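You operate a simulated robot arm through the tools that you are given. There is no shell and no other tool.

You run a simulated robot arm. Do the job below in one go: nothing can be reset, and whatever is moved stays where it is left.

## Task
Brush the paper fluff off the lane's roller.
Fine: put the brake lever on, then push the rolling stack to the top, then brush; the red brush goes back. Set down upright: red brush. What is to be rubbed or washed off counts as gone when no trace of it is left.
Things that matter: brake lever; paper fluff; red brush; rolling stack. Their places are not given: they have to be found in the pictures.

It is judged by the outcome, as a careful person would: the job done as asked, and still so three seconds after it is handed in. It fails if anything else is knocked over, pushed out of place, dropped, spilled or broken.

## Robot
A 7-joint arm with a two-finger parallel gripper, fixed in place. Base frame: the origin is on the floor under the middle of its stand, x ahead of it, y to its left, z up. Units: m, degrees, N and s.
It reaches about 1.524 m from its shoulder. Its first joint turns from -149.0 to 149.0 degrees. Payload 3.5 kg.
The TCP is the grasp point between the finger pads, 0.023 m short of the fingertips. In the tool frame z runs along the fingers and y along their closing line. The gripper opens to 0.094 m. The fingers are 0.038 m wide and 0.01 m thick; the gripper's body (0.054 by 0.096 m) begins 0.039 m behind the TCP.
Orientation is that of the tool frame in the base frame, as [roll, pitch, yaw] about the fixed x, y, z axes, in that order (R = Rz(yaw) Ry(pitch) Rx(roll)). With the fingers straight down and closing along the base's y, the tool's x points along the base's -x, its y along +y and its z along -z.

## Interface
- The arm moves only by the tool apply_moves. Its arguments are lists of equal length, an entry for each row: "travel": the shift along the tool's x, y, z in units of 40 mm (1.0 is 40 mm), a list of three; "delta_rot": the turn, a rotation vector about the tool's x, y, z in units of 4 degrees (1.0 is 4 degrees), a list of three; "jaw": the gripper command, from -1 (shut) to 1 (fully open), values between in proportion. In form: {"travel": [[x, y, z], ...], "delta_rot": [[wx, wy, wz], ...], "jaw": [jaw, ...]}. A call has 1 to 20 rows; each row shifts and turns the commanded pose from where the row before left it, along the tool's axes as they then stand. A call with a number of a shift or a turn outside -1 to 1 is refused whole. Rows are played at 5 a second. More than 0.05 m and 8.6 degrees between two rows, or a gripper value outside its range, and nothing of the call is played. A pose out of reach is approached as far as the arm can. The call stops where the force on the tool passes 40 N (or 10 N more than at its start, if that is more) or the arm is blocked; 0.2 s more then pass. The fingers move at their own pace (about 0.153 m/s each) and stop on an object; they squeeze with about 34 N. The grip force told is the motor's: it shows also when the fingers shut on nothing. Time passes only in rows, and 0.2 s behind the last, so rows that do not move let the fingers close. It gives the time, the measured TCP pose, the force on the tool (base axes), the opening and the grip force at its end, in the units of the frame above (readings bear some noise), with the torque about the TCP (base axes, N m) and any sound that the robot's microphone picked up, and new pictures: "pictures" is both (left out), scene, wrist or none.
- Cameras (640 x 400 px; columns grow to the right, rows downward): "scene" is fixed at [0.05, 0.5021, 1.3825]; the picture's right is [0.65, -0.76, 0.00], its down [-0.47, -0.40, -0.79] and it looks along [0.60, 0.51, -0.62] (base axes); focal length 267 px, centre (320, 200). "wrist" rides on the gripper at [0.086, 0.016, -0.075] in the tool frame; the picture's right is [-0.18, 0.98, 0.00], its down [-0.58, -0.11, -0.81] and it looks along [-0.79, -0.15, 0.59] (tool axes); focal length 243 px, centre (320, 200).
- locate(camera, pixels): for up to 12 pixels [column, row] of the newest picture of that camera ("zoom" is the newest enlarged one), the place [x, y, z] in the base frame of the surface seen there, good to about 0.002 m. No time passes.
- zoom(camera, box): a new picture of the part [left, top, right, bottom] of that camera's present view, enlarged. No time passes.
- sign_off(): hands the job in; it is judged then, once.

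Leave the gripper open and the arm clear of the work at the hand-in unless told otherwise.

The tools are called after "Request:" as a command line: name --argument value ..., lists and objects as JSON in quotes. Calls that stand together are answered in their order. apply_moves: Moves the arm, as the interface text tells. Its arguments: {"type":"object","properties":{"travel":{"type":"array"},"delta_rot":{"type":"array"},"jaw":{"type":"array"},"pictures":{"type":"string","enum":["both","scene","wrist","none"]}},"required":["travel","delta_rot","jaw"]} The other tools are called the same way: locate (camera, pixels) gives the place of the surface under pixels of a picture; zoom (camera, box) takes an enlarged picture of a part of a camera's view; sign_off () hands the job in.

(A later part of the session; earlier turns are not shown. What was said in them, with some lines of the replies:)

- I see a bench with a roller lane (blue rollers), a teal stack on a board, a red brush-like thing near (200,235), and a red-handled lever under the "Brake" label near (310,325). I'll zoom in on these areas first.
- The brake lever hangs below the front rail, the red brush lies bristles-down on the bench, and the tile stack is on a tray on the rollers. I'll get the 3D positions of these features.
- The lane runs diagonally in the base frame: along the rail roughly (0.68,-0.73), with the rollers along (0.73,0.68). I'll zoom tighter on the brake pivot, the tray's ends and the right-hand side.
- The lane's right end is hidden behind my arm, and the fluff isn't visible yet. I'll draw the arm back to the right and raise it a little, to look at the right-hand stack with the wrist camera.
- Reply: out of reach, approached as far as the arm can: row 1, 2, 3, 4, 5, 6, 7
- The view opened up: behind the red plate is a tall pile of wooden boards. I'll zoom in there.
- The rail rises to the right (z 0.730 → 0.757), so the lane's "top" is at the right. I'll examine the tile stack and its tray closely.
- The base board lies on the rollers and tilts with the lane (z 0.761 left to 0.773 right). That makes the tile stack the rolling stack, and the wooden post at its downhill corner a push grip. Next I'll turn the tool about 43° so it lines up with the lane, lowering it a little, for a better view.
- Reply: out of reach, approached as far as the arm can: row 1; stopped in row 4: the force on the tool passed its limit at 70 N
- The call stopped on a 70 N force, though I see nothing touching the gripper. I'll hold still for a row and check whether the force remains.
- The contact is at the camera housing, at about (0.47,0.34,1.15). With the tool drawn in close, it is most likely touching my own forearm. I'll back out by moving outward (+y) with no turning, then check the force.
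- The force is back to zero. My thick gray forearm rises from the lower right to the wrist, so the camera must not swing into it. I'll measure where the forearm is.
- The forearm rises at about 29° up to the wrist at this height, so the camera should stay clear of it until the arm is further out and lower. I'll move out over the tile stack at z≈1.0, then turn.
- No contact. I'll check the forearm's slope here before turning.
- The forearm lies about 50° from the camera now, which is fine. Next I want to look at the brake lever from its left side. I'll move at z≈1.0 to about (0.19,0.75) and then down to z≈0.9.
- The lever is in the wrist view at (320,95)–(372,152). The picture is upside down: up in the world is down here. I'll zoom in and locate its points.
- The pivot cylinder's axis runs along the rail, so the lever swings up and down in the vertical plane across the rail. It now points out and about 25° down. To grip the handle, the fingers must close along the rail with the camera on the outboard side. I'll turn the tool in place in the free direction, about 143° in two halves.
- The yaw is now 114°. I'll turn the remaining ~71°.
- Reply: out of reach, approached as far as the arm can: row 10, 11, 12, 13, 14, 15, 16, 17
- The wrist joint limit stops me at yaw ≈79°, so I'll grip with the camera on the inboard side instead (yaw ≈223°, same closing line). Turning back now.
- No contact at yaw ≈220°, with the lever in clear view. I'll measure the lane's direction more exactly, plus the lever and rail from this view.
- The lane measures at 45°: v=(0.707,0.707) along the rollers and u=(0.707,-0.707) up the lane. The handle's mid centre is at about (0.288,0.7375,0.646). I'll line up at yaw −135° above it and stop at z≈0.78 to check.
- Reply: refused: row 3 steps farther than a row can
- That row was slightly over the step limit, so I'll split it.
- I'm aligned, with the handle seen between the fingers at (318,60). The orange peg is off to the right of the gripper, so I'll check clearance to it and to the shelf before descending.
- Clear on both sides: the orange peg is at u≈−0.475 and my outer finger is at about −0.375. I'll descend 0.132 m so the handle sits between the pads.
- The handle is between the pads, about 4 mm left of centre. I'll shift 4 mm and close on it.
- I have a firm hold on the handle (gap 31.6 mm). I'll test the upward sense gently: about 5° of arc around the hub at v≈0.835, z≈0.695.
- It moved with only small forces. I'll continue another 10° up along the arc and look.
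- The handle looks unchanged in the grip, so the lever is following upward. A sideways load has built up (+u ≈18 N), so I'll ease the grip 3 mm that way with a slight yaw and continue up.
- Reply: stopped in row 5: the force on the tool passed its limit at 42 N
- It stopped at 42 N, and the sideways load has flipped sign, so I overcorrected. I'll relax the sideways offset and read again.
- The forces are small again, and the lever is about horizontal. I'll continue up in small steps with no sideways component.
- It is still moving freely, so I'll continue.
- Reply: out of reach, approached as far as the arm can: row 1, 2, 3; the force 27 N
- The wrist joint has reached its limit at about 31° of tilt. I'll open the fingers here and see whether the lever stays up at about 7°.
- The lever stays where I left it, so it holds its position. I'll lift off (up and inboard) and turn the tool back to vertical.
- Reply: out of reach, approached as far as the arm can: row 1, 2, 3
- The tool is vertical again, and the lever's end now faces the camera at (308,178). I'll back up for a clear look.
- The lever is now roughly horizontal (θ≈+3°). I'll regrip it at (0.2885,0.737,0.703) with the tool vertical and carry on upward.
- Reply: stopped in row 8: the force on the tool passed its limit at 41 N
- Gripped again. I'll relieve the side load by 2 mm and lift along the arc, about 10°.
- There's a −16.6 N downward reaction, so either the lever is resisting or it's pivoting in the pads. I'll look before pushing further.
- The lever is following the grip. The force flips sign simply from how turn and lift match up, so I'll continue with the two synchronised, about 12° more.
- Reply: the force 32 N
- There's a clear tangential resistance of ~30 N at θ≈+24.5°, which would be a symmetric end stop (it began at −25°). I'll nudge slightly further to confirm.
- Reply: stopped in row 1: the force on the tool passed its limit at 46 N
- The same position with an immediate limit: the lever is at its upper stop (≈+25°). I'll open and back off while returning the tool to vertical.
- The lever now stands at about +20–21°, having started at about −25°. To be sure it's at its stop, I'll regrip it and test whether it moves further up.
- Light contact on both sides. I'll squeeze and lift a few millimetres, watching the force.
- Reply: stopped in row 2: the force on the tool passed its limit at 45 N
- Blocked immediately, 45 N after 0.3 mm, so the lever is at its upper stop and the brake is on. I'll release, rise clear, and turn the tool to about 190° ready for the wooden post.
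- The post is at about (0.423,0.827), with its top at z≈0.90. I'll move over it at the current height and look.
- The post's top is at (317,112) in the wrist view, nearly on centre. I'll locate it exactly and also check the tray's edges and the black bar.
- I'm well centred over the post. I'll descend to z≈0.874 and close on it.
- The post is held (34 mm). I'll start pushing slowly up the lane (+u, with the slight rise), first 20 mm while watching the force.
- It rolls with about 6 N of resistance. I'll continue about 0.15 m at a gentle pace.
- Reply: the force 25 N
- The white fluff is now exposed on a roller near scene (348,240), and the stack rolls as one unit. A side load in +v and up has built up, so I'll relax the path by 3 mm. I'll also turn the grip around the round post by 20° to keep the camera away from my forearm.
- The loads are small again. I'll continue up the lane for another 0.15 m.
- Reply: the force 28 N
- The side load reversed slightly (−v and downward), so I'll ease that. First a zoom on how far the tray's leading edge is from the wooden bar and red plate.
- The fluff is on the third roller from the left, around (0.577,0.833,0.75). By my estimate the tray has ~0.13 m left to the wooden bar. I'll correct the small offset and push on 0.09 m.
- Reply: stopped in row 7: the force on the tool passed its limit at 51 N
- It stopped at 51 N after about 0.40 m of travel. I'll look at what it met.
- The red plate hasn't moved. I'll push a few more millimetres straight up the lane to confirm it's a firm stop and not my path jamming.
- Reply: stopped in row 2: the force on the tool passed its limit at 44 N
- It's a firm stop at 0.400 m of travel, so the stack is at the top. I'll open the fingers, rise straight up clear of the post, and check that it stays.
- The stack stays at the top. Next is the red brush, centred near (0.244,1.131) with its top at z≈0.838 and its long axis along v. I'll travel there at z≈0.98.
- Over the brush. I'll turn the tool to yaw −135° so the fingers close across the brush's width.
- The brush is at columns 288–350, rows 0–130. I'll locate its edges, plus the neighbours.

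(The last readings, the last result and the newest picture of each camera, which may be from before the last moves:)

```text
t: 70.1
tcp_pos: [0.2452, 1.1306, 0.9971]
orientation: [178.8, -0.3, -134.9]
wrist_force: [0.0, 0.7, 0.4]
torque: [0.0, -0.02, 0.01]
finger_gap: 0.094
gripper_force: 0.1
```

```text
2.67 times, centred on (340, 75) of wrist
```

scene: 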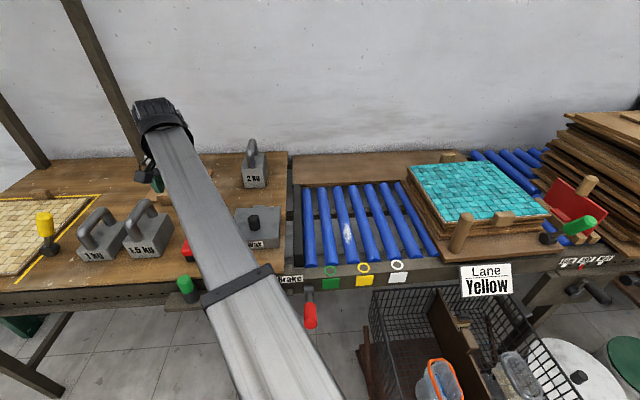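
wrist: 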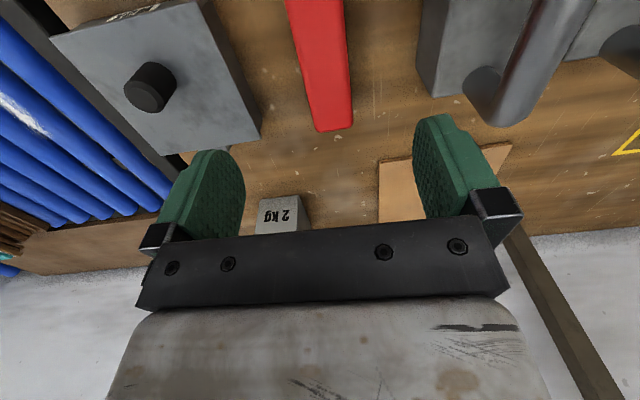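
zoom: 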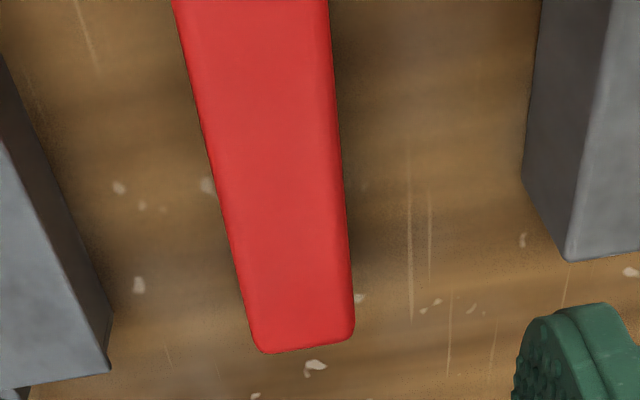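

The brush centre is about (0.249,1.136), axis at 46°, width ~0.037, top 0.839 and table 0.783. I'll check finger clearance to the wax block and the 1.5 kg weight.

Request:
locate --camera "wrist" --pixels '[[258, 138], [235, 80], [215, 20], [225, 60], [250, 135], [418, 60], [420, 90], [430, 20], [455, 92], [490, 110], [440, 60], [180, 60]]'

```text
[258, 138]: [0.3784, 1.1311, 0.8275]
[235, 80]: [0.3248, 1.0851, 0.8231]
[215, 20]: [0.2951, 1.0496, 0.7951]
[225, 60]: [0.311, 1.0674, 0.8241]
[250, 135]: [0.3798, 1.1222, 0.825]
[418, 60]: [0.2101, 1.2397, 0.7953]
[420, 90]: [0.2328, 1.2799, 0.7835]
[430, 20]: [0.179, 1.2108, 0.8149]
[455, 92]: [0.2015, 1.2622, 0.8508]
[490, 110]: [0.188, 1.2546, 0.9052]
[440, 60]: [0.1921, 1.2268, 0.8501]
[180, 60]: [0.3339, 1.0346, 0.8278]
```

Clearances are fine at ≥35 mm on each side. I'll level the tool and descend to z≈0.853 first.

Request:
apply_moves --travel '[[-0.155, 0.02, 0], [0, 0, 0.9], [0, 0, 0.9], [0, 0, 0.9], [0, 0, 0.9]]' --delta_rot '[[0.3, -0.07, -0.25], [0, 0, 0], [0, 0, 0], [0, 0, 0], [0, 0, 0]]' --jaw '[1, 1, 1, 1, 1]'

```text
t: 71.3
tcp_pos: [0.2486, 1.1373, 0.8524]
orientation: [179.9, 0.1, -134.0]
wrist_force: [0.4, -0.7, 0.4]
torque: [-0.01, -0.04, 0.0]
finger_gap: 0.0938
gripper_force: 0.1
```

scene: 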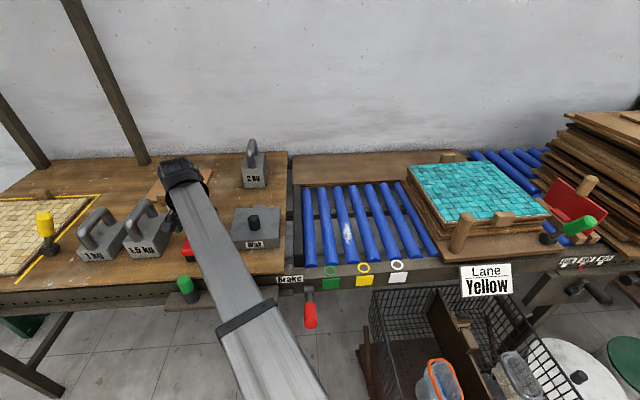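
wrist: 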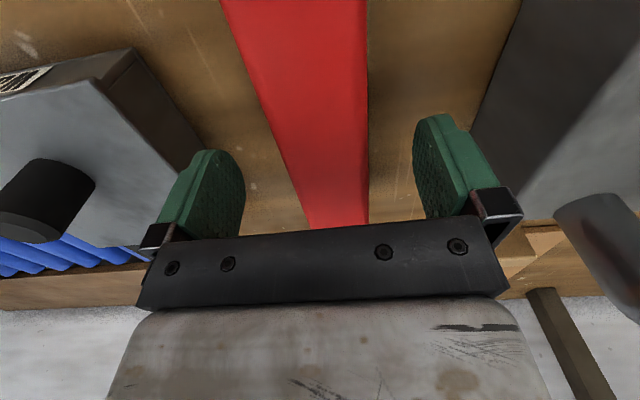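

The brush is centred between the fingers. I'll go down the last 30 mm and close.

Request:
apply_moves --travel '[[0, 0.03, 0.38], [0, 0, 0.38], [0, 0, 0], [0, 0, 0], [0, 0, 0], [0, 0, 0]]' --delta_rot '[[0, 0, 0], [0, 0, 0], [0, 0, 0], [0, 0, 0], [0, 0, 0], [0, 0, 0]]' --jaw '[1, 1, 0.2, -0.4, -1, -1]'

```text
t: 72.7
tcp_pos: [0.2479, 1.1367, 0.8225]
orientation: [-179.9, -0.1, -134.0]
wrist_force: [0.3, -0.1, 1.8]
torque: [0.04, -0.17, -0.12]
finger_gap: 0.0457
gripper_force: 34.4
```

scene: 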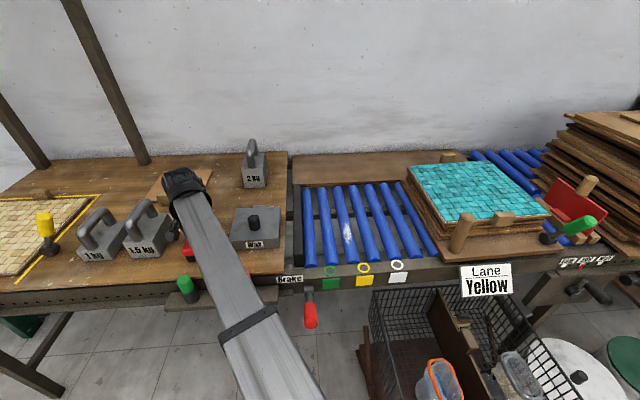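
wrist: 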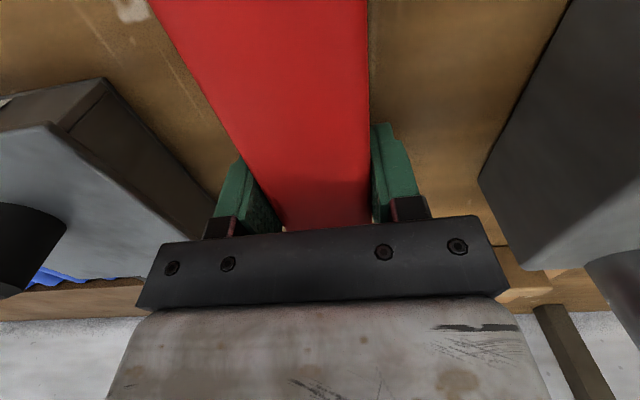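

The brush is held, with a gap of 45.7 mm. The pick pose was (0.2479,1.1367,0.8225) at yaw −134°. I'll lift it straight up and check it hangs level.

Request:
apply_moves --travel '[[0, 0, -0.4], [0, 0, -0.8], [0, 0, -0.9], [0, 0, -0.9], [0, 0, -0.5]]' --delta_rot '[[0, 0, 0], [0, 0, 0], [0, 0, 0], [0, 0, 0], [0, 0, 0]]' --jaw '[-1, -1, -1, -1, -1]'

Request:
zoom --camera "scene" --box '[300, 180, 400, 280]'

```text
t: 73.9
tcp_pos: [0.2469, 1.1389, 0.9639]
orientation: [-180.0, 0.0, -134.0]
wrist_force: [0.1, 0.2, -1.5]
torque: [0.02, 0.04, 0.01]
finger_gap: 0.0459
gripper_force: 33.7
```

scene: 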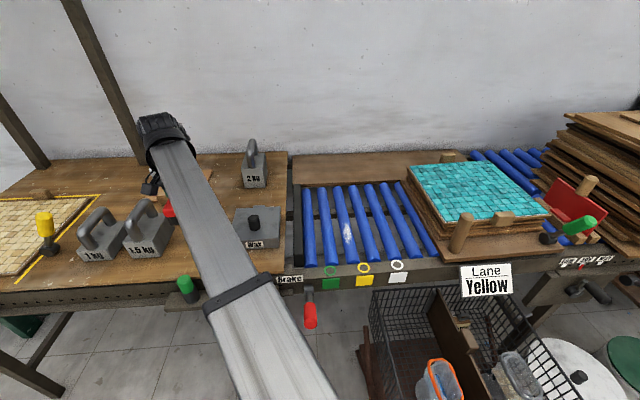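
wrist: 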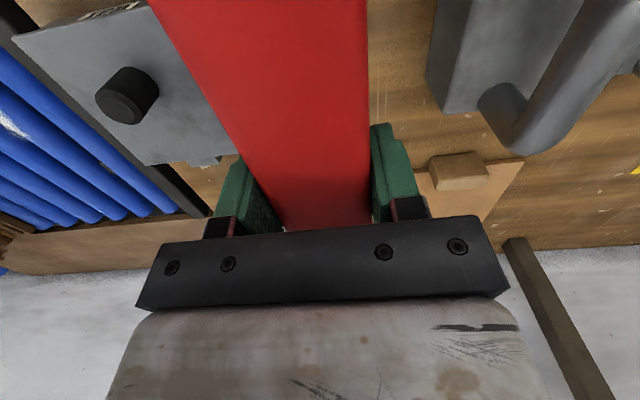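

```text
4.00 times, centred on (350, 230) of scene
```

zoom: 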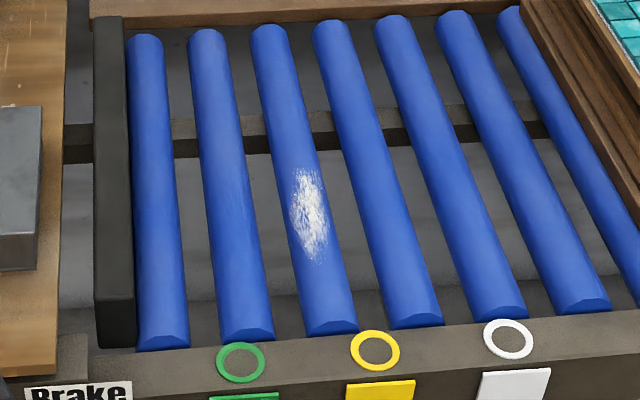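

The brush hangs level. Fluff in the zoom spans (290–330, 168–262) on roller 3. I'll locate its extent and the roller crest.

Request:
locate --camera "zoom" --pixels '[[309, 215], [303, 172], [318, 260], [294, 215], [326, 215], [307, 190], [315, 240], [285, 120], [305, 120], [325, 310], [340, 300], [287, 190]]'

Request:
locate --camera "zoom" --pixels '[[268, 50], [330, 325], [222, 190], [230, 215], [245, 215], [370, 215], [382, 215], [395, 215], [150, 215], [240, 330], [410, 310], [300, 335]]'

```text
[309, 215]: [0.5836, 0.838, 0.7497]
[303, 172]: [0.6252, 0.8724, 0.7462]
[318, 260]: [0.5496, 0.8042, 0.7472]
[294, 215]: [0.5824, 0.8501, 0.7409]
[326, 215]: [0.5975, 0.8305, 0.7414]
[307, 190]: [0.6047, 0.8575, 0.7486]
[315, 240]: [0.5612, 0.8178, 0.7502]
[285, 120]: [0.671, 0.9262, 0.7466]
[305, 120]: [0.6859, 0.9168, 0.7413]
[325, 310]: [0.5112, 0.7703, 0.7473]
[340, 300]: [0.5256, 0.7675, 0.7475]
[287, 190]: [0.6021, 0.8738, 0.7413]
```

```text
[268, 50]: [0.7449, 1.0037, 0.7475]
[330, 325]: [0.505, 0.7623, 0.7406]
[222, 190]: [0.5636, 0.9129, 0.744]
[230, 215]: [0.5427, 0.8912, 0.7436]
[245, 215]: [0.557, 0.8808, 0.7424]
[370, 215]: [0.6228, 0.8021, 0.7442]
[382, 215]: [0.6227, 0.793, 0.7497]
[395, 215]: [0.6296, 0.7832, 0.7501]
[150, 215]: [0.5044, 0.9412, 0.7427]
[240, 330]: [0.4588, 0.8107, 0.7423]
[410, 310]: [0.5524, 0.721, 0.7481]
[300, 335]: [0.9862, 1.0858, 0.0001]
```

Fluff extent: u −0.191…−0.163, v 0.955…1.062, crest z≈0.750. I'll turn 20° so the camera avoids the forearm over the lane, and carry the brush above the fluff at z≈0.96.

Request:
apply_moves --travel '[[0, 0, 0], [0, 0, 0], [0, 0, 0], [0, 0, 0], [0, 0, 0], [-0.388, -0.95, 0], [-0.388, -0.95, 0], [-0.388, -0.95, 0], [-0.388, -0.95, 0], [-0.388, -0.95, 0], [-0.388, -0.95, 0], [-0.388, -0.95, 0], [-0.388, -0.95, 0], [-0.388, -0.95, 0], [-0.388, -0.95, 0], [-0.388, -0.95, 0]]' --delta_rot '[[0, 0, 1], [0, 0, 1], [0, 0, 1], [0, 0, 1], [0, 0, 1], [0, 0, 0], [0, 0, 0], [0, 0, 0], [0, 0, 0], [0, 0, 0], [0, 0, 0], [0, 0, 0], [0, 0, 0], [0, 0, 0], [0, 0, 0], [0, 0, 0]]' --jaw '[-1, -1, -1, -1, -1, -1, -1, -1, -1, -1, -1, -1, -1, -1, -1, -1]'

```text
t: 77.3
tcp_pos: [0.5838, 0.8358, 0.9623]
orientation: [-180.0, -0.1, -153.9]
wrist_force: [-0.1, 0.5, -2.6]
torque: [0.02, 0.01, 0.01]
finger_gap: 0.0459
gripper_force: 34.1
```

scene: 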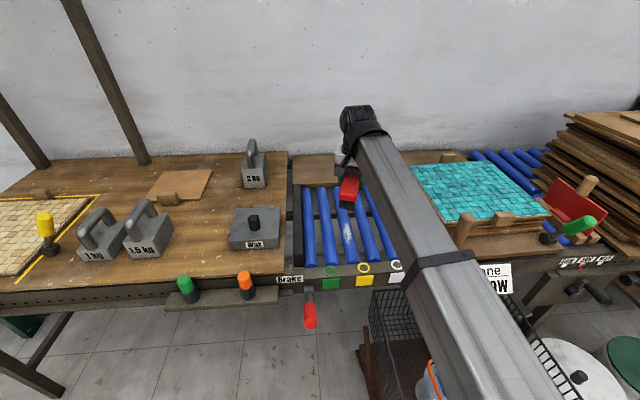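
wrist: 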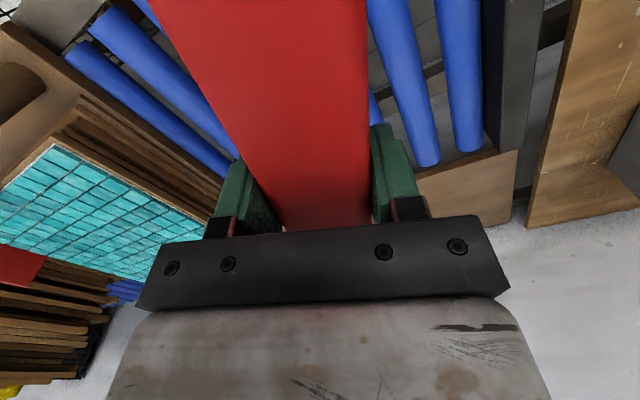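

I'm above the fluff roller. I'll descend to z≈0.83, with the bristles ~4 cm above the roller, and try turning back in line with the roller while watching for forearm contact.

Request:
apply_moves --travel '[[0, 0, 0.825], [0, 0, 0.825], [0, 0, 0.825], [0, 0, 0.825], [0, 0, 0], [0, 0, 0], [0, 0, 0], [0, 0, 0], [0, 0, 0]]' --delta_rot '[[0, 0, 0], [0, 0, 0], [0, 0, 0], [0, 0, 0], [0, 0, -0.95], [0, 0, -0.95], [0, 0, -0.95], [0, 0, -0.95], [0, 0, -0.95]]' --jaw '[-1, -1, -1, -1, -1, -1, -1, -1, -1]'

```text
t: 79.3
tcp_pos: [0.5842, 0.836, 0.8302]
orientation: [179.9, -0.1, -134.9]
wrist_force: [0.4, 0.4, -1.8]
torque: [-0.01, -0.02, 0.01]
finger_gap: 0.0459
gripper_force: 34.1
```

scene: 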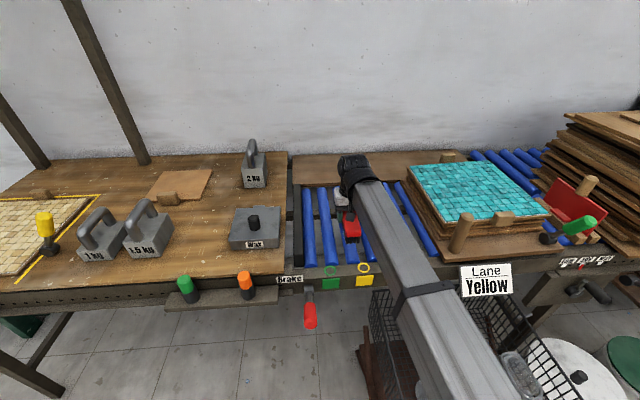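
wrist: 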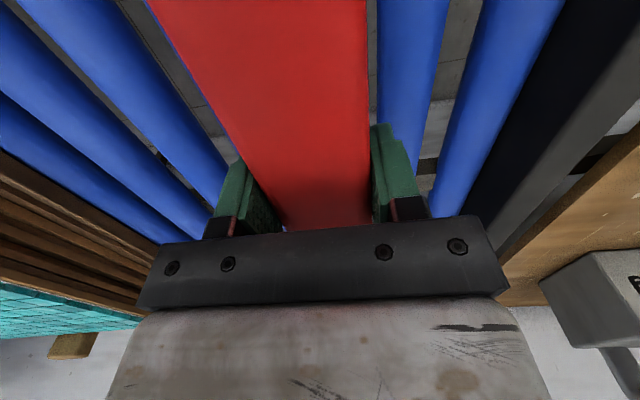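

No contact with the forearm, and the brush is lined up over roller 3 (u −0.178, v 1.004). I'll descend slowly to just above the roller.

Request:
apply_moves --travel '[[0, 0, 0.45], [0, 0, 0.4], [0, 0, 0.05]]' --delta_rot '[[0, 0, 0], [0, 0, 0], [0, 0, 0]]' --jaw '[-1, -1, -1]' --pictures "none"

```text
t: 80.1
tcp_pos: [0.5843, 0.835, 0.7946]
orientation: [179.9, -0.2, -135.0]
wrist_force: [0.7, 0.6, -1.2]
torque: [0.0, -0.02, -0.02]
finger_gap: 0.0456
gripper_force: 33.6
```

Request:
apply_moves --travel '[[0, 0, 0.05], [0, 0, 0.05]]' --delta_rot '[[0, 0, 0], [0, 0, 0]]' --jaw '[-1, -1]' --pictures "none"

```text
t: 80.7
tcp_pos: [0.5835, 0.8351, 0.7902]
orientation: [-180.0, -0.2, -135.0]
wrist_force: [-0.3, -0.1, -1.8]
torque: [0.0, 0.01, 0.01]
finger_gap: 0.0459
gripper_force: 33.6
```

No contact yet at z=0.790. I'll lower it in 1 mm steps.

Request:
apply_moves --travel '[[0, 0, 0.025], [0, 0, 0.025], [0, 0, 0.025]]' --delta_rot '[[0, 0, 0], [0, 0, 0], [0, 0, 0]]' --jaw '[-1, -1, -1]' --pictures "none"

```text
t: 81.5
tcp_pos: [0.5848, 0.8359, 0.787]
orientation: [-179.9, -0.1, -135.0]
wrist_force: [-0.5, -0.5, -1.3]
torque: [0.01, 0.01, 0.0]
finger_gap: 0.0459
gripper_force: 34.0
```

Request:
apply_moves --travel '[[0, 0, 0.025], [0, 0, 0.025], [0, 0, 0.025]]' --delta_rot '[[0, 0, 0], [0, 0, 0], [0, 0, 0]]' --jaw '[-1, -1, -1]' --pictures "wrist"

```text
t: 82.3
tcp_pos: [0.5832, 0.8364, 0.7869]
orientation: [-180.0, 0.1, -135.0]
wrist_force: [1.5, 2.4, 30.0]
torque: [-0.36, -0.43, 0.01]
finger_gap: 0.0461
gripper_force: 33.9
```

wrist: 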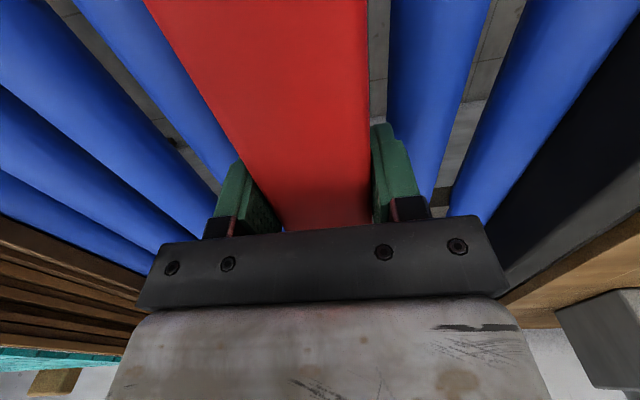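

The bristles now bear on the roller with 30 N, a stiff contact at z≈0.787. I'll ease off to ~15 N and make strokes along the roller, then across.

Request:
apply_moves --travel '[[0, 0, -0.04], [0.4, 0, 0], [0.5, 0, 0], [-0.5, 0, 0], [-0.5, 0, 0], [-0.5, 0, 0], [-0.5, 0, 0], [0.5, 0, 0], [0.5, 0, 0], [0.1, 0, 0]]' --delta_rot '[[0, 0, 0], [0, 0, 0], [0, 0, 0], [0, 0, 0], [0, 0, 0], [0, 0, 0], [0, 0, 0], [0, 0, 0], [0, 0, 0], [0, 0, 0]]' --jaw '[-1, -1, -1, -1, -1, -1, -1, -1, -1, -1]' --pictures "none"

```text
t: 84.5
tcp_pos: [0.5849, 0.8355, 0.7876]
orientation: [180.0, 0.0, -135.1]
wrist_force: [2.4, 2.9, 7.8]
torque: [0.05, -0.35, 0.08]
finger_gap: 0.046
gripper_force: 34.3
```

Contact held at about 8–10 N. Now strokes across the roller (±20 mm in u).

Request:
apply_moves --travel '[[0, 0.25, 0.01], [0, 0.25, 0], [0, -0.25, 0], [0, -0.25, 0], [0, -0.25, 0], [0, -0.25, 0], [0, 0.25, 0], [0, 0.25, 0], [0.5, 0, 0], [0.5, 0, 0], [-0.5, 0, 0], [-0.5, 0, 0], [-0.5, 0, 0], [-0.5, 0, 0], [0.5, 0, 0], [0.5, 0, 0]]' --delta_rot '[[0, 0, 0], [0, 0, 0], [0, 0, 0], [0, 0, 0], [0, 0, 0], [0, 0, 0], [0, 0, 0], [0, 0, 0], [0, 0, 0], [0, 0, 0], [0, 0, 0], [0, 0, 0], [0, 0, 0], [0, 0, 0], [0, 0, 0], [0, 0, 0]]' --jaw '[-1, -1, -1, -1, -1, -1, -1, -1, -1, -1, -1, -1, -1, -1, -1, -1]' --pictures "none"

```text
t: 87.9
tcp_pos: [0.5842, 0.836, 0.7853]
orientation: [180.0, 0.0, -135.0]
wrist_force: [3.1, 3.4, 19.9]
torque: [-0.28, -0.31, 0.19]
finger_gap: 0.0457
gripper_force: 33.8
```

The press is 20 N. I'll lift off and look at the result.

Request:
apply_moves --travel '[[0, 0, -0.5], [0, 0, -1], [0, 0.3, -1], [0, 0.8, -0.8], [0, 1, -0.5], [0, 1, 0]]' --delta_rot '[[0, 0, 0], [0, 0, 0], [0, 0, 0], [0, 0, 0], [0, 0, 0], [0, 0, 0]]' --jaw '[-1, -1, -1, -1, -1, -1]' --pictures "scene"

Request:
zoom --camera "scene" --box '[300, 180, 400, 280]'

```text
t: 89.3
tcp_pos: [0.4984, 0.9245, 0.9382]
orientation: [-180.0, -0.1, -135.0]
wrist_force: [1.0, -1.2, -1.2]
torque: [-0.03, 0.0, 0.01]
finger_gap: 0.0459
gripper_force: 33.6
```

scene: 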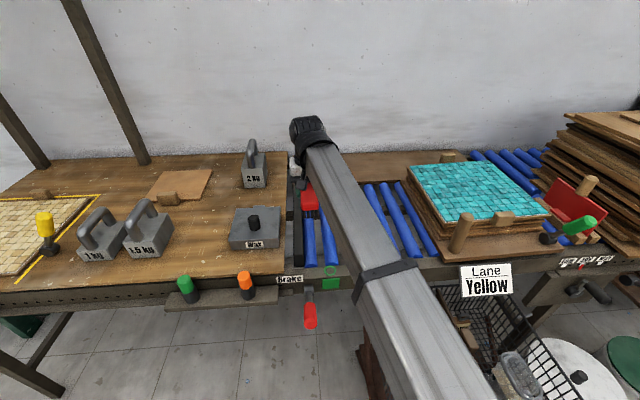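

```text
4.00 times, centred on (350, 230) of scene
```

zoom: 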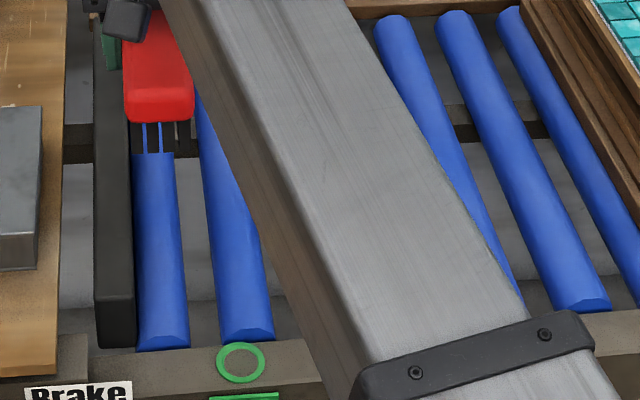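

The forearm hides the roller. I'll shift further left (−u) by 0.12 m and look with both cameras.

Request:
apply_moves --travel '[[0, 1, 0], [0, 1, 0], [0, 1, 0]]' --delta_rot '[[0, 0, 0], [0, 0, 0], [0, 0, 0]]' --jaw '[-1, -1, -1]'

Request:
zoom --camera "scene" --box '[300, 180, 400, 280]'

Request:
zoom --camera "wrist" --box '[0, 0, 240, 200]'

```text
t: 90.1
tcp_pos: [0.4121, 1.0087, 0.9386]
orientation: [-180.0, -0.1, -135.2]
wrist_force: [0.6, -0.7, -1.6]
torque: [0.01, -0.01, 0.0]
finger_gap: 0.0459
gripper_force: 34.6
```

scene: 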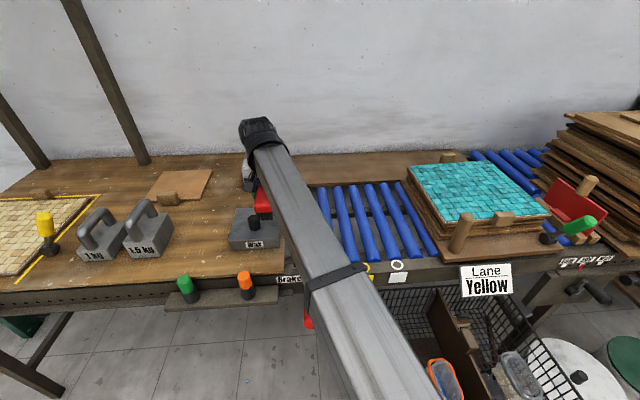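
wrist: 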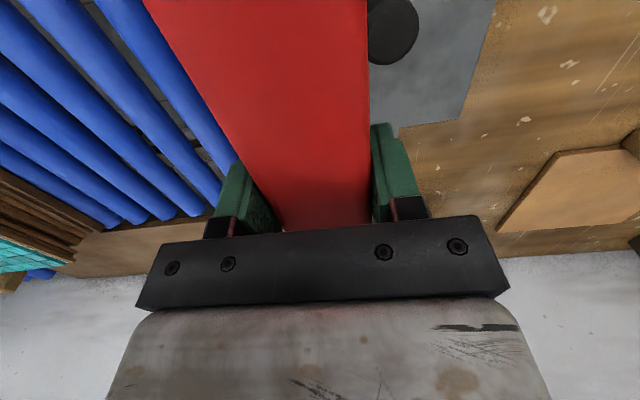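

```text
4.00 times, centred on (350, 230) of scene
```

zoom: 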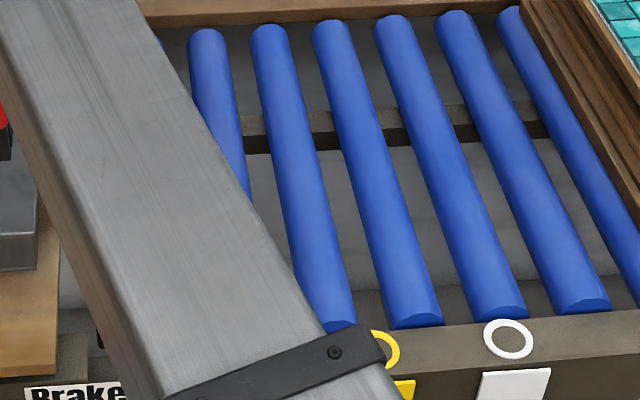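

```text
2.00 times, centred on (120, 100) of wrist
```

zoom: 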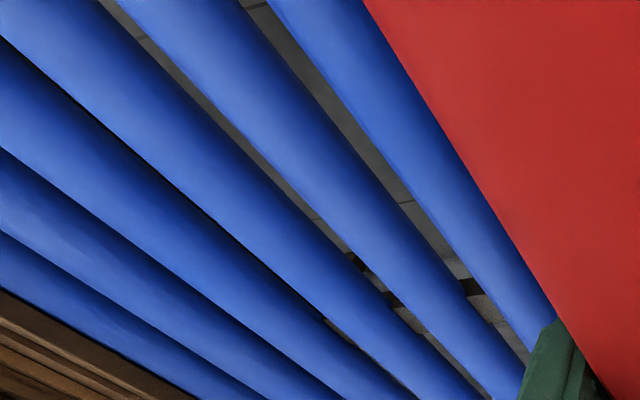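

The visible part of roller 3 looks clean. I'll carry on to above the brush's home spot, which clears the view, and check the whole roller before putting the brush down.

Request:
apply_moves --travel '[[0.11, 0.86, 0], [0.11, 0.86, 0], [0.11, 0.86, 0], [0.11, 0.86, 0], [0.11, 0.86, 0], [0.11, 0.86, 0], [0, 0, 0]]' --delta_rot '[[0, 0, -0.3], [0, 0, 0], [0, 0, 0], [0, 0, 0], [0, 0, 0], [0, 0, 0], [0, 0, 0]]' --jaw '[-1, -1, -1, -1, -1, -1, -1]'

Request:
zoom --camera "scene" --box '[300, 180, 400, 280]'

Request:
zoom --camera "scene" --box '[325, 205, 375, 265]'

```text
t: 91.7
tcp_pos: [0.2439, 1.1338, 0.9389]
orientation: [179.9, -0.1, -133.8]
wrist_force: [0.9, 0.7, -2.2]
torque: [0.02, 0.02, -0.03]
finger_gap: 0.0458
gripper_force: 33.7
```

scene: 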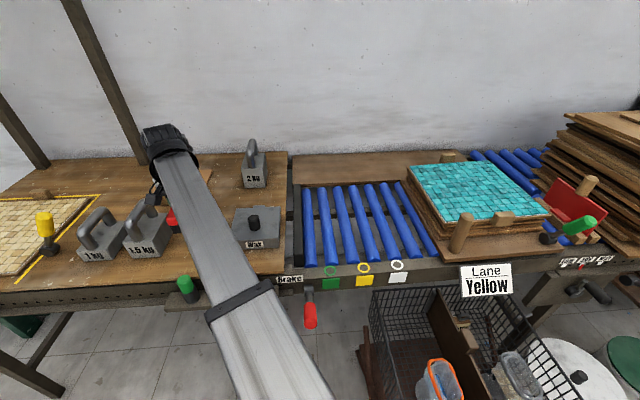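
wrist: 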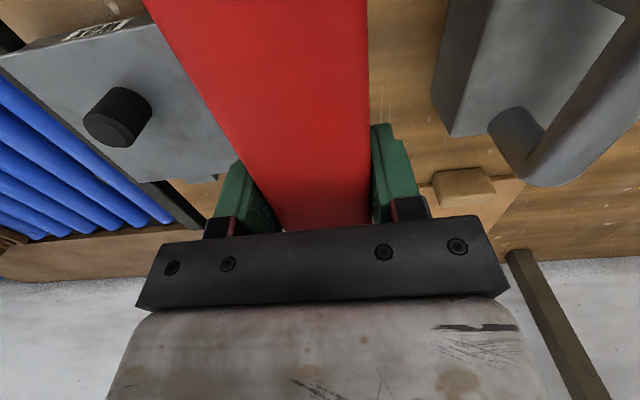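

```text
4.00 times, centred on (350, 230) of scene
```

zoom: 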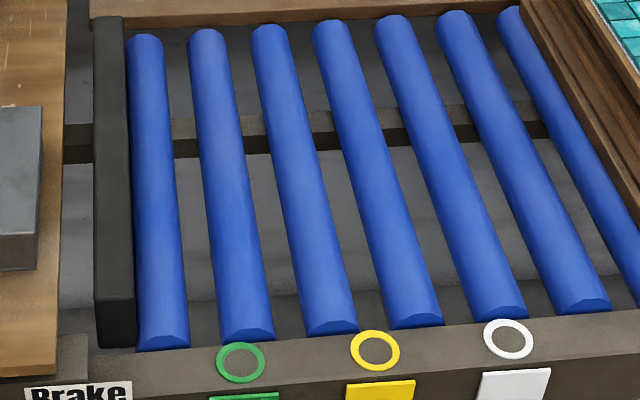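

```text
6.67 times, centred on (350, 235) of scene
```

zoom: 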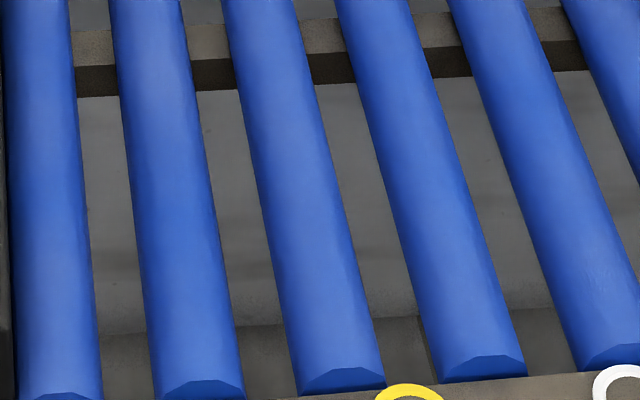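

Roller 3 is completely clean and the stack is still at the top. Now I'll return the brush to (0.2479,1.1367), descending to z≈0.83 first.

Request:
apply_moves --travel '[[-0.12, -0.02, 0], [0, 0, 0.7], [0, 0, 0.7], [0, 0, 0.7], [0, 0, 0.6]]' --delta_rot '[[0, 0, 0.05], [0, 0, 0], [0, 0, 0], [0, 0, 0], [0, 0, 0]]' --jaw '[-1, -1, -1, -1, -1]'

```text
t: 92.9
tcp_pos: [0.2476, 1.1359, 0.8283]
orientation: [-179.9, -0.1, -134.1]
wrist_force: [0.1, -0.3, -1.3]
torque: [-0.03, -0.01, -0.02]
finger_gap: 0.0457
gripper_force: 33.9
```

scene: 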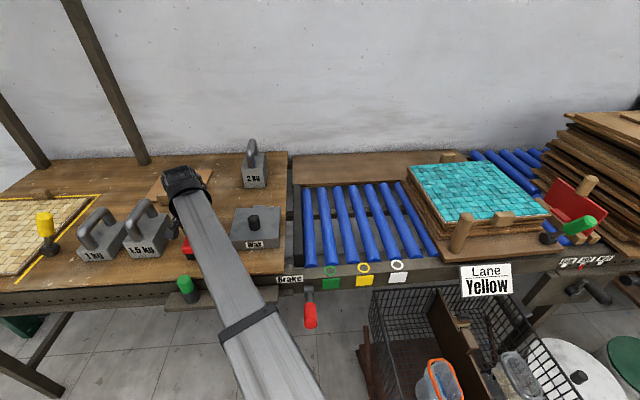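
wrist: 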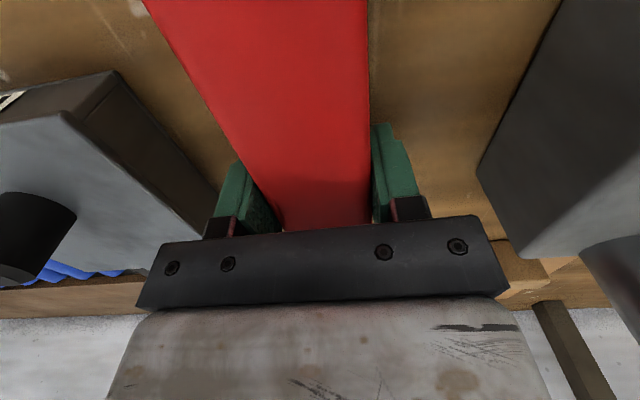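

Lowering slowly to touch-down.

Request:
apply_moves --travel '[[0, 0.01, 0.05], [0, 0, 0.05], [0, 0, 0.025]]' --delta_rot '[[0, 0, 0], [0, 0, 0], [0, 0, 0]]' --jaw '[-1, -1, -1]' --pictures "none"

Request:
apply_moves --travel '[[0, 0, 0.02], [0, 0, 0.02]]' --delta_rot '[[0, 0, 0], [0, 0, 0]]' --jaw '[-1, -1]' --pictures "none"

```text
t: 93.7
tcp_pos: [0.2473, 1.1359, 0.8253]
orientation: [180.0, -0.1, -134.0]
wrist_force: [0.6, 0.6, -0.8]
torque: [0.0, -0.03, 0.03]
finger_gap: 0.0458
gripper_force: 34.4
```

```text
t: 94.3
tcp_pos: [0.2486, 1.1363, 0.823]
orientation: [179.9, 0.0, -134.0]
wrist_force: [-0.2, 0.8, -1.8]
torque: [-0.01, 0.01, 0.0]
finger_gap: 0.0459
gripper_force: 34.0
```

Request:
apply_moves --travel '[[0, 0, 0.02], [0, 0, 0.02]]' --delta_rot '[[0, 0, 0], [0, 0, 0]]' --jaw '[-1, -1]' --pictures "none"

```text
t: 94.9
tcp_pos: [0.2483, 1.1359, 0.8232]
orientation: [-180.0, 0.0, -134.1]
wrist_force: [-0.1, -0.7, -1.4]
torque: [-0.01, -0.01, 0.0]
finger_gap: 0.0459
gripper_force: 34.1
```

No contact yet, so I'll keep lowering in small steps.

Request:
apply_moves --travel '[[0, 0, 0.025], [0, 0, 0.025]]' --delta_rot '[[0, 0, 0], [0, 0, 0]]' --jaw '[-1, -1]' --pictures "none"

```text
t: 95.5
tcp_pos: [0.2486, 1.1349, 0.8216]
orientation: [180.0, 0.0, -133.9]
wrist_force: [0.1, 1.1, 9.9]
torque: [0.35, -0.22, -0.04]
finger_gap: 0.0456
gripper_force: 34.5
```

Touch-down with ~11 N at z=0.8216. I'll ease 0.5 mm, open, and rise straight up.

Request:
apply_moves --travel '[[0, 0, -0.015], [0, 0, 0], [0, 0, 0], [0, 0, 0], [0, 0, -0.4], [0, 0, -0.8], [0, 0, -1], [0, 0, -1]]' --delta_rot '[[0, 0, 0], [0, 0, 0], [0, 0, 0], [0, 0, 0], [0, 0, 0], [0, 0, 0], [0, 0, 0], [0, 0, 0]]' --jaw '[-1, 0.2, 0.6, 1, 1, 1, 1, 1]'

```text
t: 97.3
tcp_pos: [0.2491, 1.1347, 0.9499]
orientation: [180.0, -0.1, -134.1]
wrist_force: [-0.1, -1.0, 0.3]
torque: [0.02, 0.02, -0.04]
finger_gap: 0.0942
gripper_force: 0.1
```

scene: 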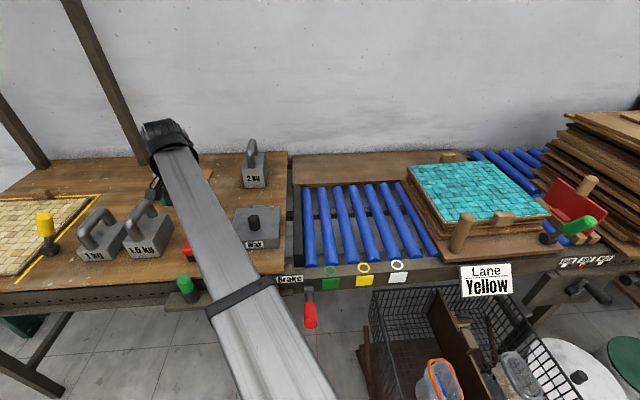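
wrist: 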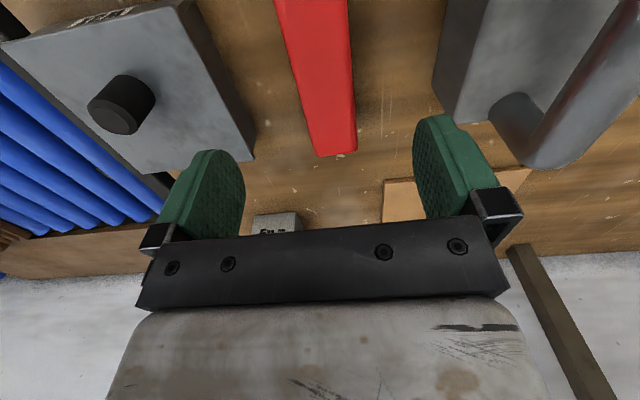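

The brush is released. I'll check its position and height.

Request:
locate --camera "wrist" --pixels '[[325, 150], [353, 146], [303, 80], [347, 80], [290, 20], [345, 18], [325, 80], [365, 150], [335, 120]]'

Request:
apply_moves --travel '[[0, 0, -1], [0, -0.5, -0.8], [0, -1, 0], [0, -1, 0], [0, -1, 0], [0, -1, 0], [0, -1, 0], [0, -1, 0]]' --delta_rot '[[0, 0, 0], [0, 0, 0], [0, 0, 0.9], [0, 0, 0.9], [0, 0, 0.9], [0, 0, 0.9], [0, 0, 0.9], [0, 0, 0.9]]' --jaw '[1, 1, 1, 1, 1, 1, 1, 1]'

```text
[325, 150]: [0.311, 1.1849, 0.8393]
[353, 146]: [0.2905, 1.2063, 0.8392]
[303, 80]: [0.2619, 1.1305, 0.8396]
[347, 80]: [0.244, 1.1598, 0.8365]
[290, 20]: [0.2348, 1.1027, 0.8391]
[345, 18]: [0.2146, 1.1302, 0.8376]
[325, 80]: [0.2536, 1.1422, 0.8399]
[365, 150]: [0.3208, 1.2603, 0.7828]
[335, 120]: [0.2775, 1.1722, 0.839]
```

```text
t: 99.1
tcp_pos: [0.4066, 0.9326, 1.0203]
orientation: [-180.0, -0.1, -155.6]
wrist_force: [0.7, 0.0, -0.4]
torque: [0.0, 0.02, 0.02]
finger_gap: 0.0939
gripper_force: 0.0
```

scene: 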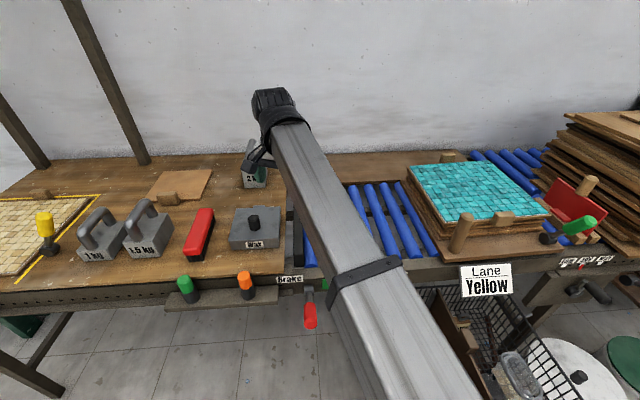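
wrist: 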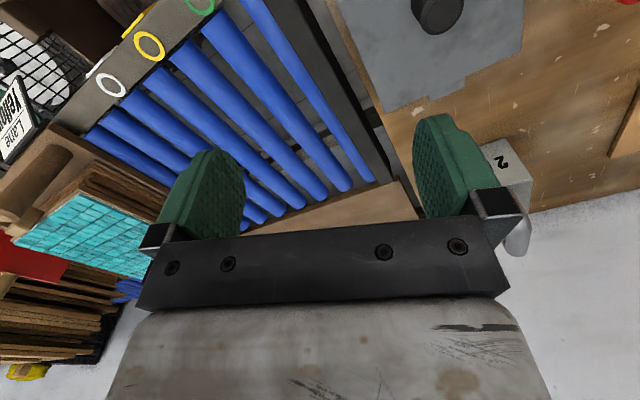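

The brush is upright at its home, with the same edges and height within ~2 mm. From here the wrist camera sees the rollers, so I'll zoom to check for traces and look at the lever too.

Request:
zoom --camera "wrist" --box '[90, 0, 390, 220]'

Request:
zoom --camera "scene" --box '[150, 180, 350, 340]'

```text
1.82 times, centred on (240, 110) of wrist
```

zoom: 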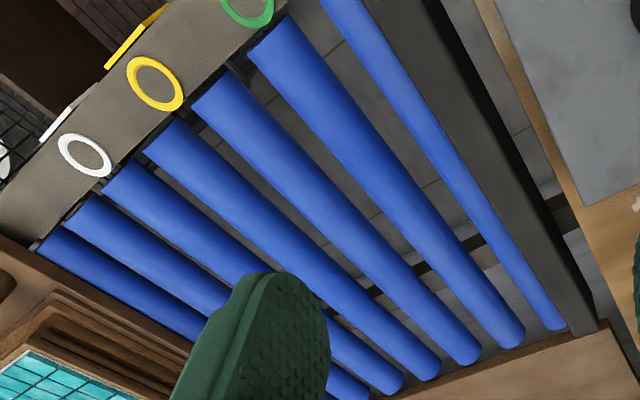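

```text
2.50 times, centred on (250, 260) of scene
```

zoom: 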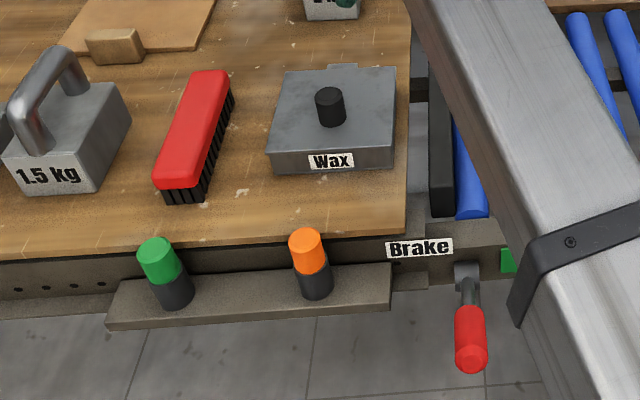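

All rollers are clean from this side too, the brake lever is still up, and the brush stands on its bristles. I'll retreat to near the starting pose, clear of the work.

Request:
apply_moves --travel '[[0, 0, 0], [0, 0, 0], [0, 0, 0], [0, 0, 0], [0, 0, 0], [0, 0, 0], [-0.545, -0.909, -0.25], [-0.545, -0.909, -0.25], [-0.545, -0.909, -0.25], [-0.545, -0.909, -0.25], [-0.545, -0.909, -0.25], [-0.545, -0.909, -0.25], [-0.545, -0.909, -0.25], [-0.545, -0.909, -0.25], [-0.545, -0.909, -0.25], [-0.545, -0.909, -0.25], [-0.545, -0.909, -0.25]]' --delta_rot '[[0, 0, 1], [0, 0, 1], [0, 0, 1], [0, 0, 1], [0, 0, 1], [0, 0, 1], [0, 0, 0], [0, 0, 0], [0, 0, 0], [0, 0, 0], [0, 0, 0], [0, 0, 0], [0, 0, 0], [0, 0, 0], [0, 0, 0], [0, 0, 0], [0, 0, 0]]' --jaw '[1, 1, 1, 1, 1, 1, 1, 1, 1, 1, 1, 1, 1, 1, 1, 1, 1]'

Request:
zoom --camera "scene" --box '[280, 160, 440, 340]'

Request:
zoom --camera "scene" --box '[325, 205, 375, 265]'

```text
t: 102.7
tcp_pos: [0.6494, 0.533, 1.1322]
orientation: [-179.9, -0.1, -179.5]
wrist_force: [0.5, 0.0, -0.2]
torque: [0.0, -0.01, 0.0]
finger_gap: 0.0939
gripper_force: 0.0
```

scene: 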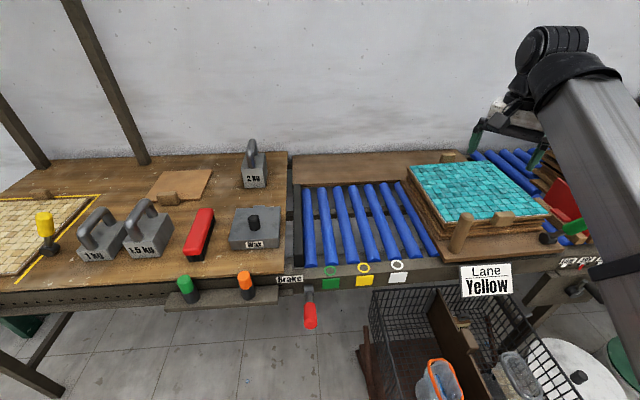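
wrist: 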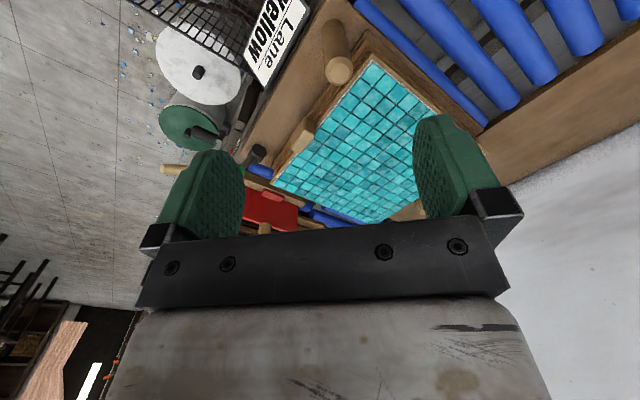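

```text
2.22 times, centred on (360, 250) of scene
```

zoom: 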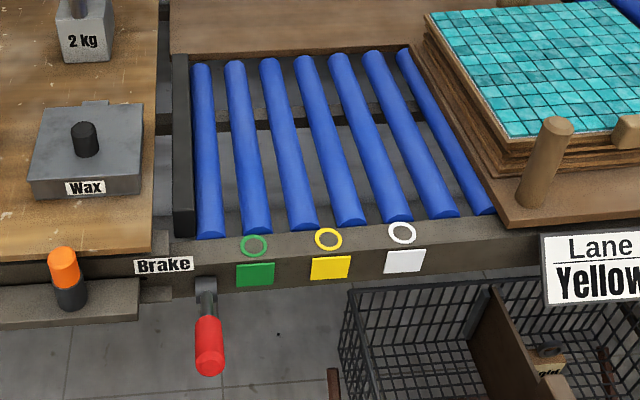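

```text
6.67 times, centred on (350, 235) of scene
```

zoom: 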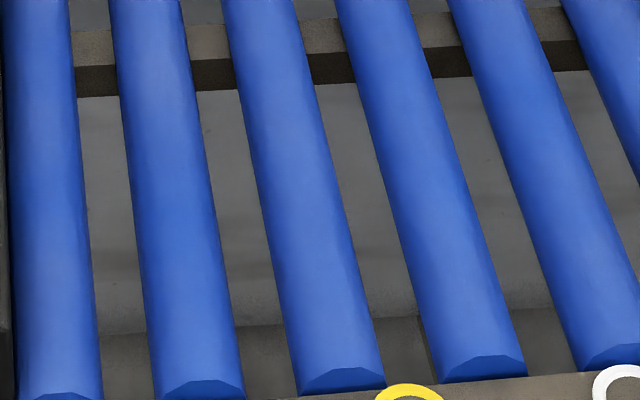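

Everything is in place and the stack is still up. One check remains: whether the stack is truly at the lane's top stop. I'll zoom on its leading edge in the wrist view.

Request:
zoom --camera "wrist" --box '[220, 90, 420, 240]'

Request:
zoom --camera "scene" --box '[500, 170, 620, 270]'

Request:
locate --camera "wrist" --pixels '[[262, 172], [258, 155], [270, 195], [285, 190], [320, 218], [300, 205], [255, 185], [340, 65], [250, 170], [275, 182]]'

```text
2.67 times, centred on (320, 165) of wrist
```

zoom: 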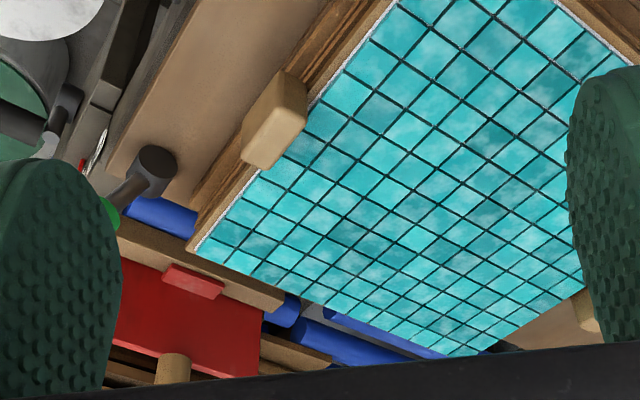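

```text
4.00 times, centred on (560, 220) of scene
```

zoom: 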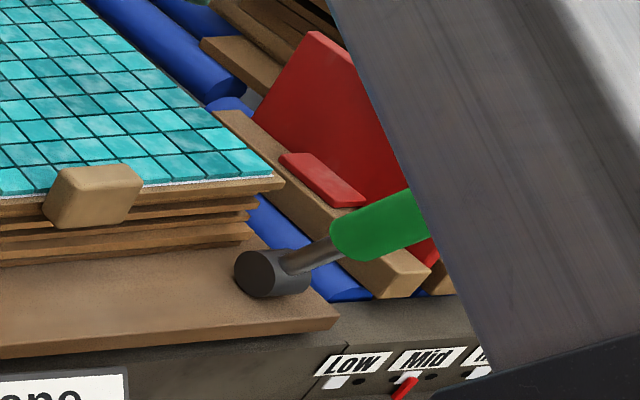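

```text
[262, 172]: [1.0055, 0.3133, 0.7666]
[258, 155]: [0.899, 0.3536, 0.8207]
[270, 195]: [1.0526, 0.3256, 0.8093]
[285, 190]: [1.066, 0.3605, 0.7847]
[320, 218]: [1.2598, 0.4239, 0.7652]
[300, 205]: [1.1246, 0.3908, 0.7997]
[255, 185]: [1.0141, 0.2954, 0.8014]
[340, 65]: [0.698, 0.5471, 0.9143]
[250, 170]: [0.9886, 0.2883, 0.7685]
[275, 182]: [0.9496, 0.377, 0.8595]
```

The checks agree:
- **Brake:** the lever is at its upper stop.
- **Stack:** it ran 0.40 m to a hard stop and has stayed there on the slope since I let go.
- **Roller:** no trace of fluff in either camera view.
- **Brush:** it stands upright on its bristles at its original spot.
- **Arm:** the gripper is open and clear of the work.

I'm handing the job in.

Request:
sign_off

```text
The job is handed in.
```

The fluff is off the lane's roller, and I handed the job in. The steps, in the order you asked:

1. **Brake lever:** I raised it from about 25° below level to its upper stop. Nothing marks which way is "on". I took it as up because the lever only had travel that way, and the stack later stayed put on the slope.
2. **Rolling stack:** I pushed it 0.40 m up the lane until it hit a firm stop. It was still there when I handed in. The stop comes about 6 cm short of the wooden bar with the red plate, and I took it as the top of the lane.
3. **Brushing:** I brushed the third roller from the left both along and across. Both cameras then showed no fluff on it.
4. **Red brush:** it is back in its original spot, within about 2 mm, standing upright on its bristles.

Early on, the wrist camera touched something, most likely the robot's own forearm, and the arm stopped. Nothing on the bench was involved. I saw nothing else moved or knocked over. The arm ended near its starting pose with the gripper open.
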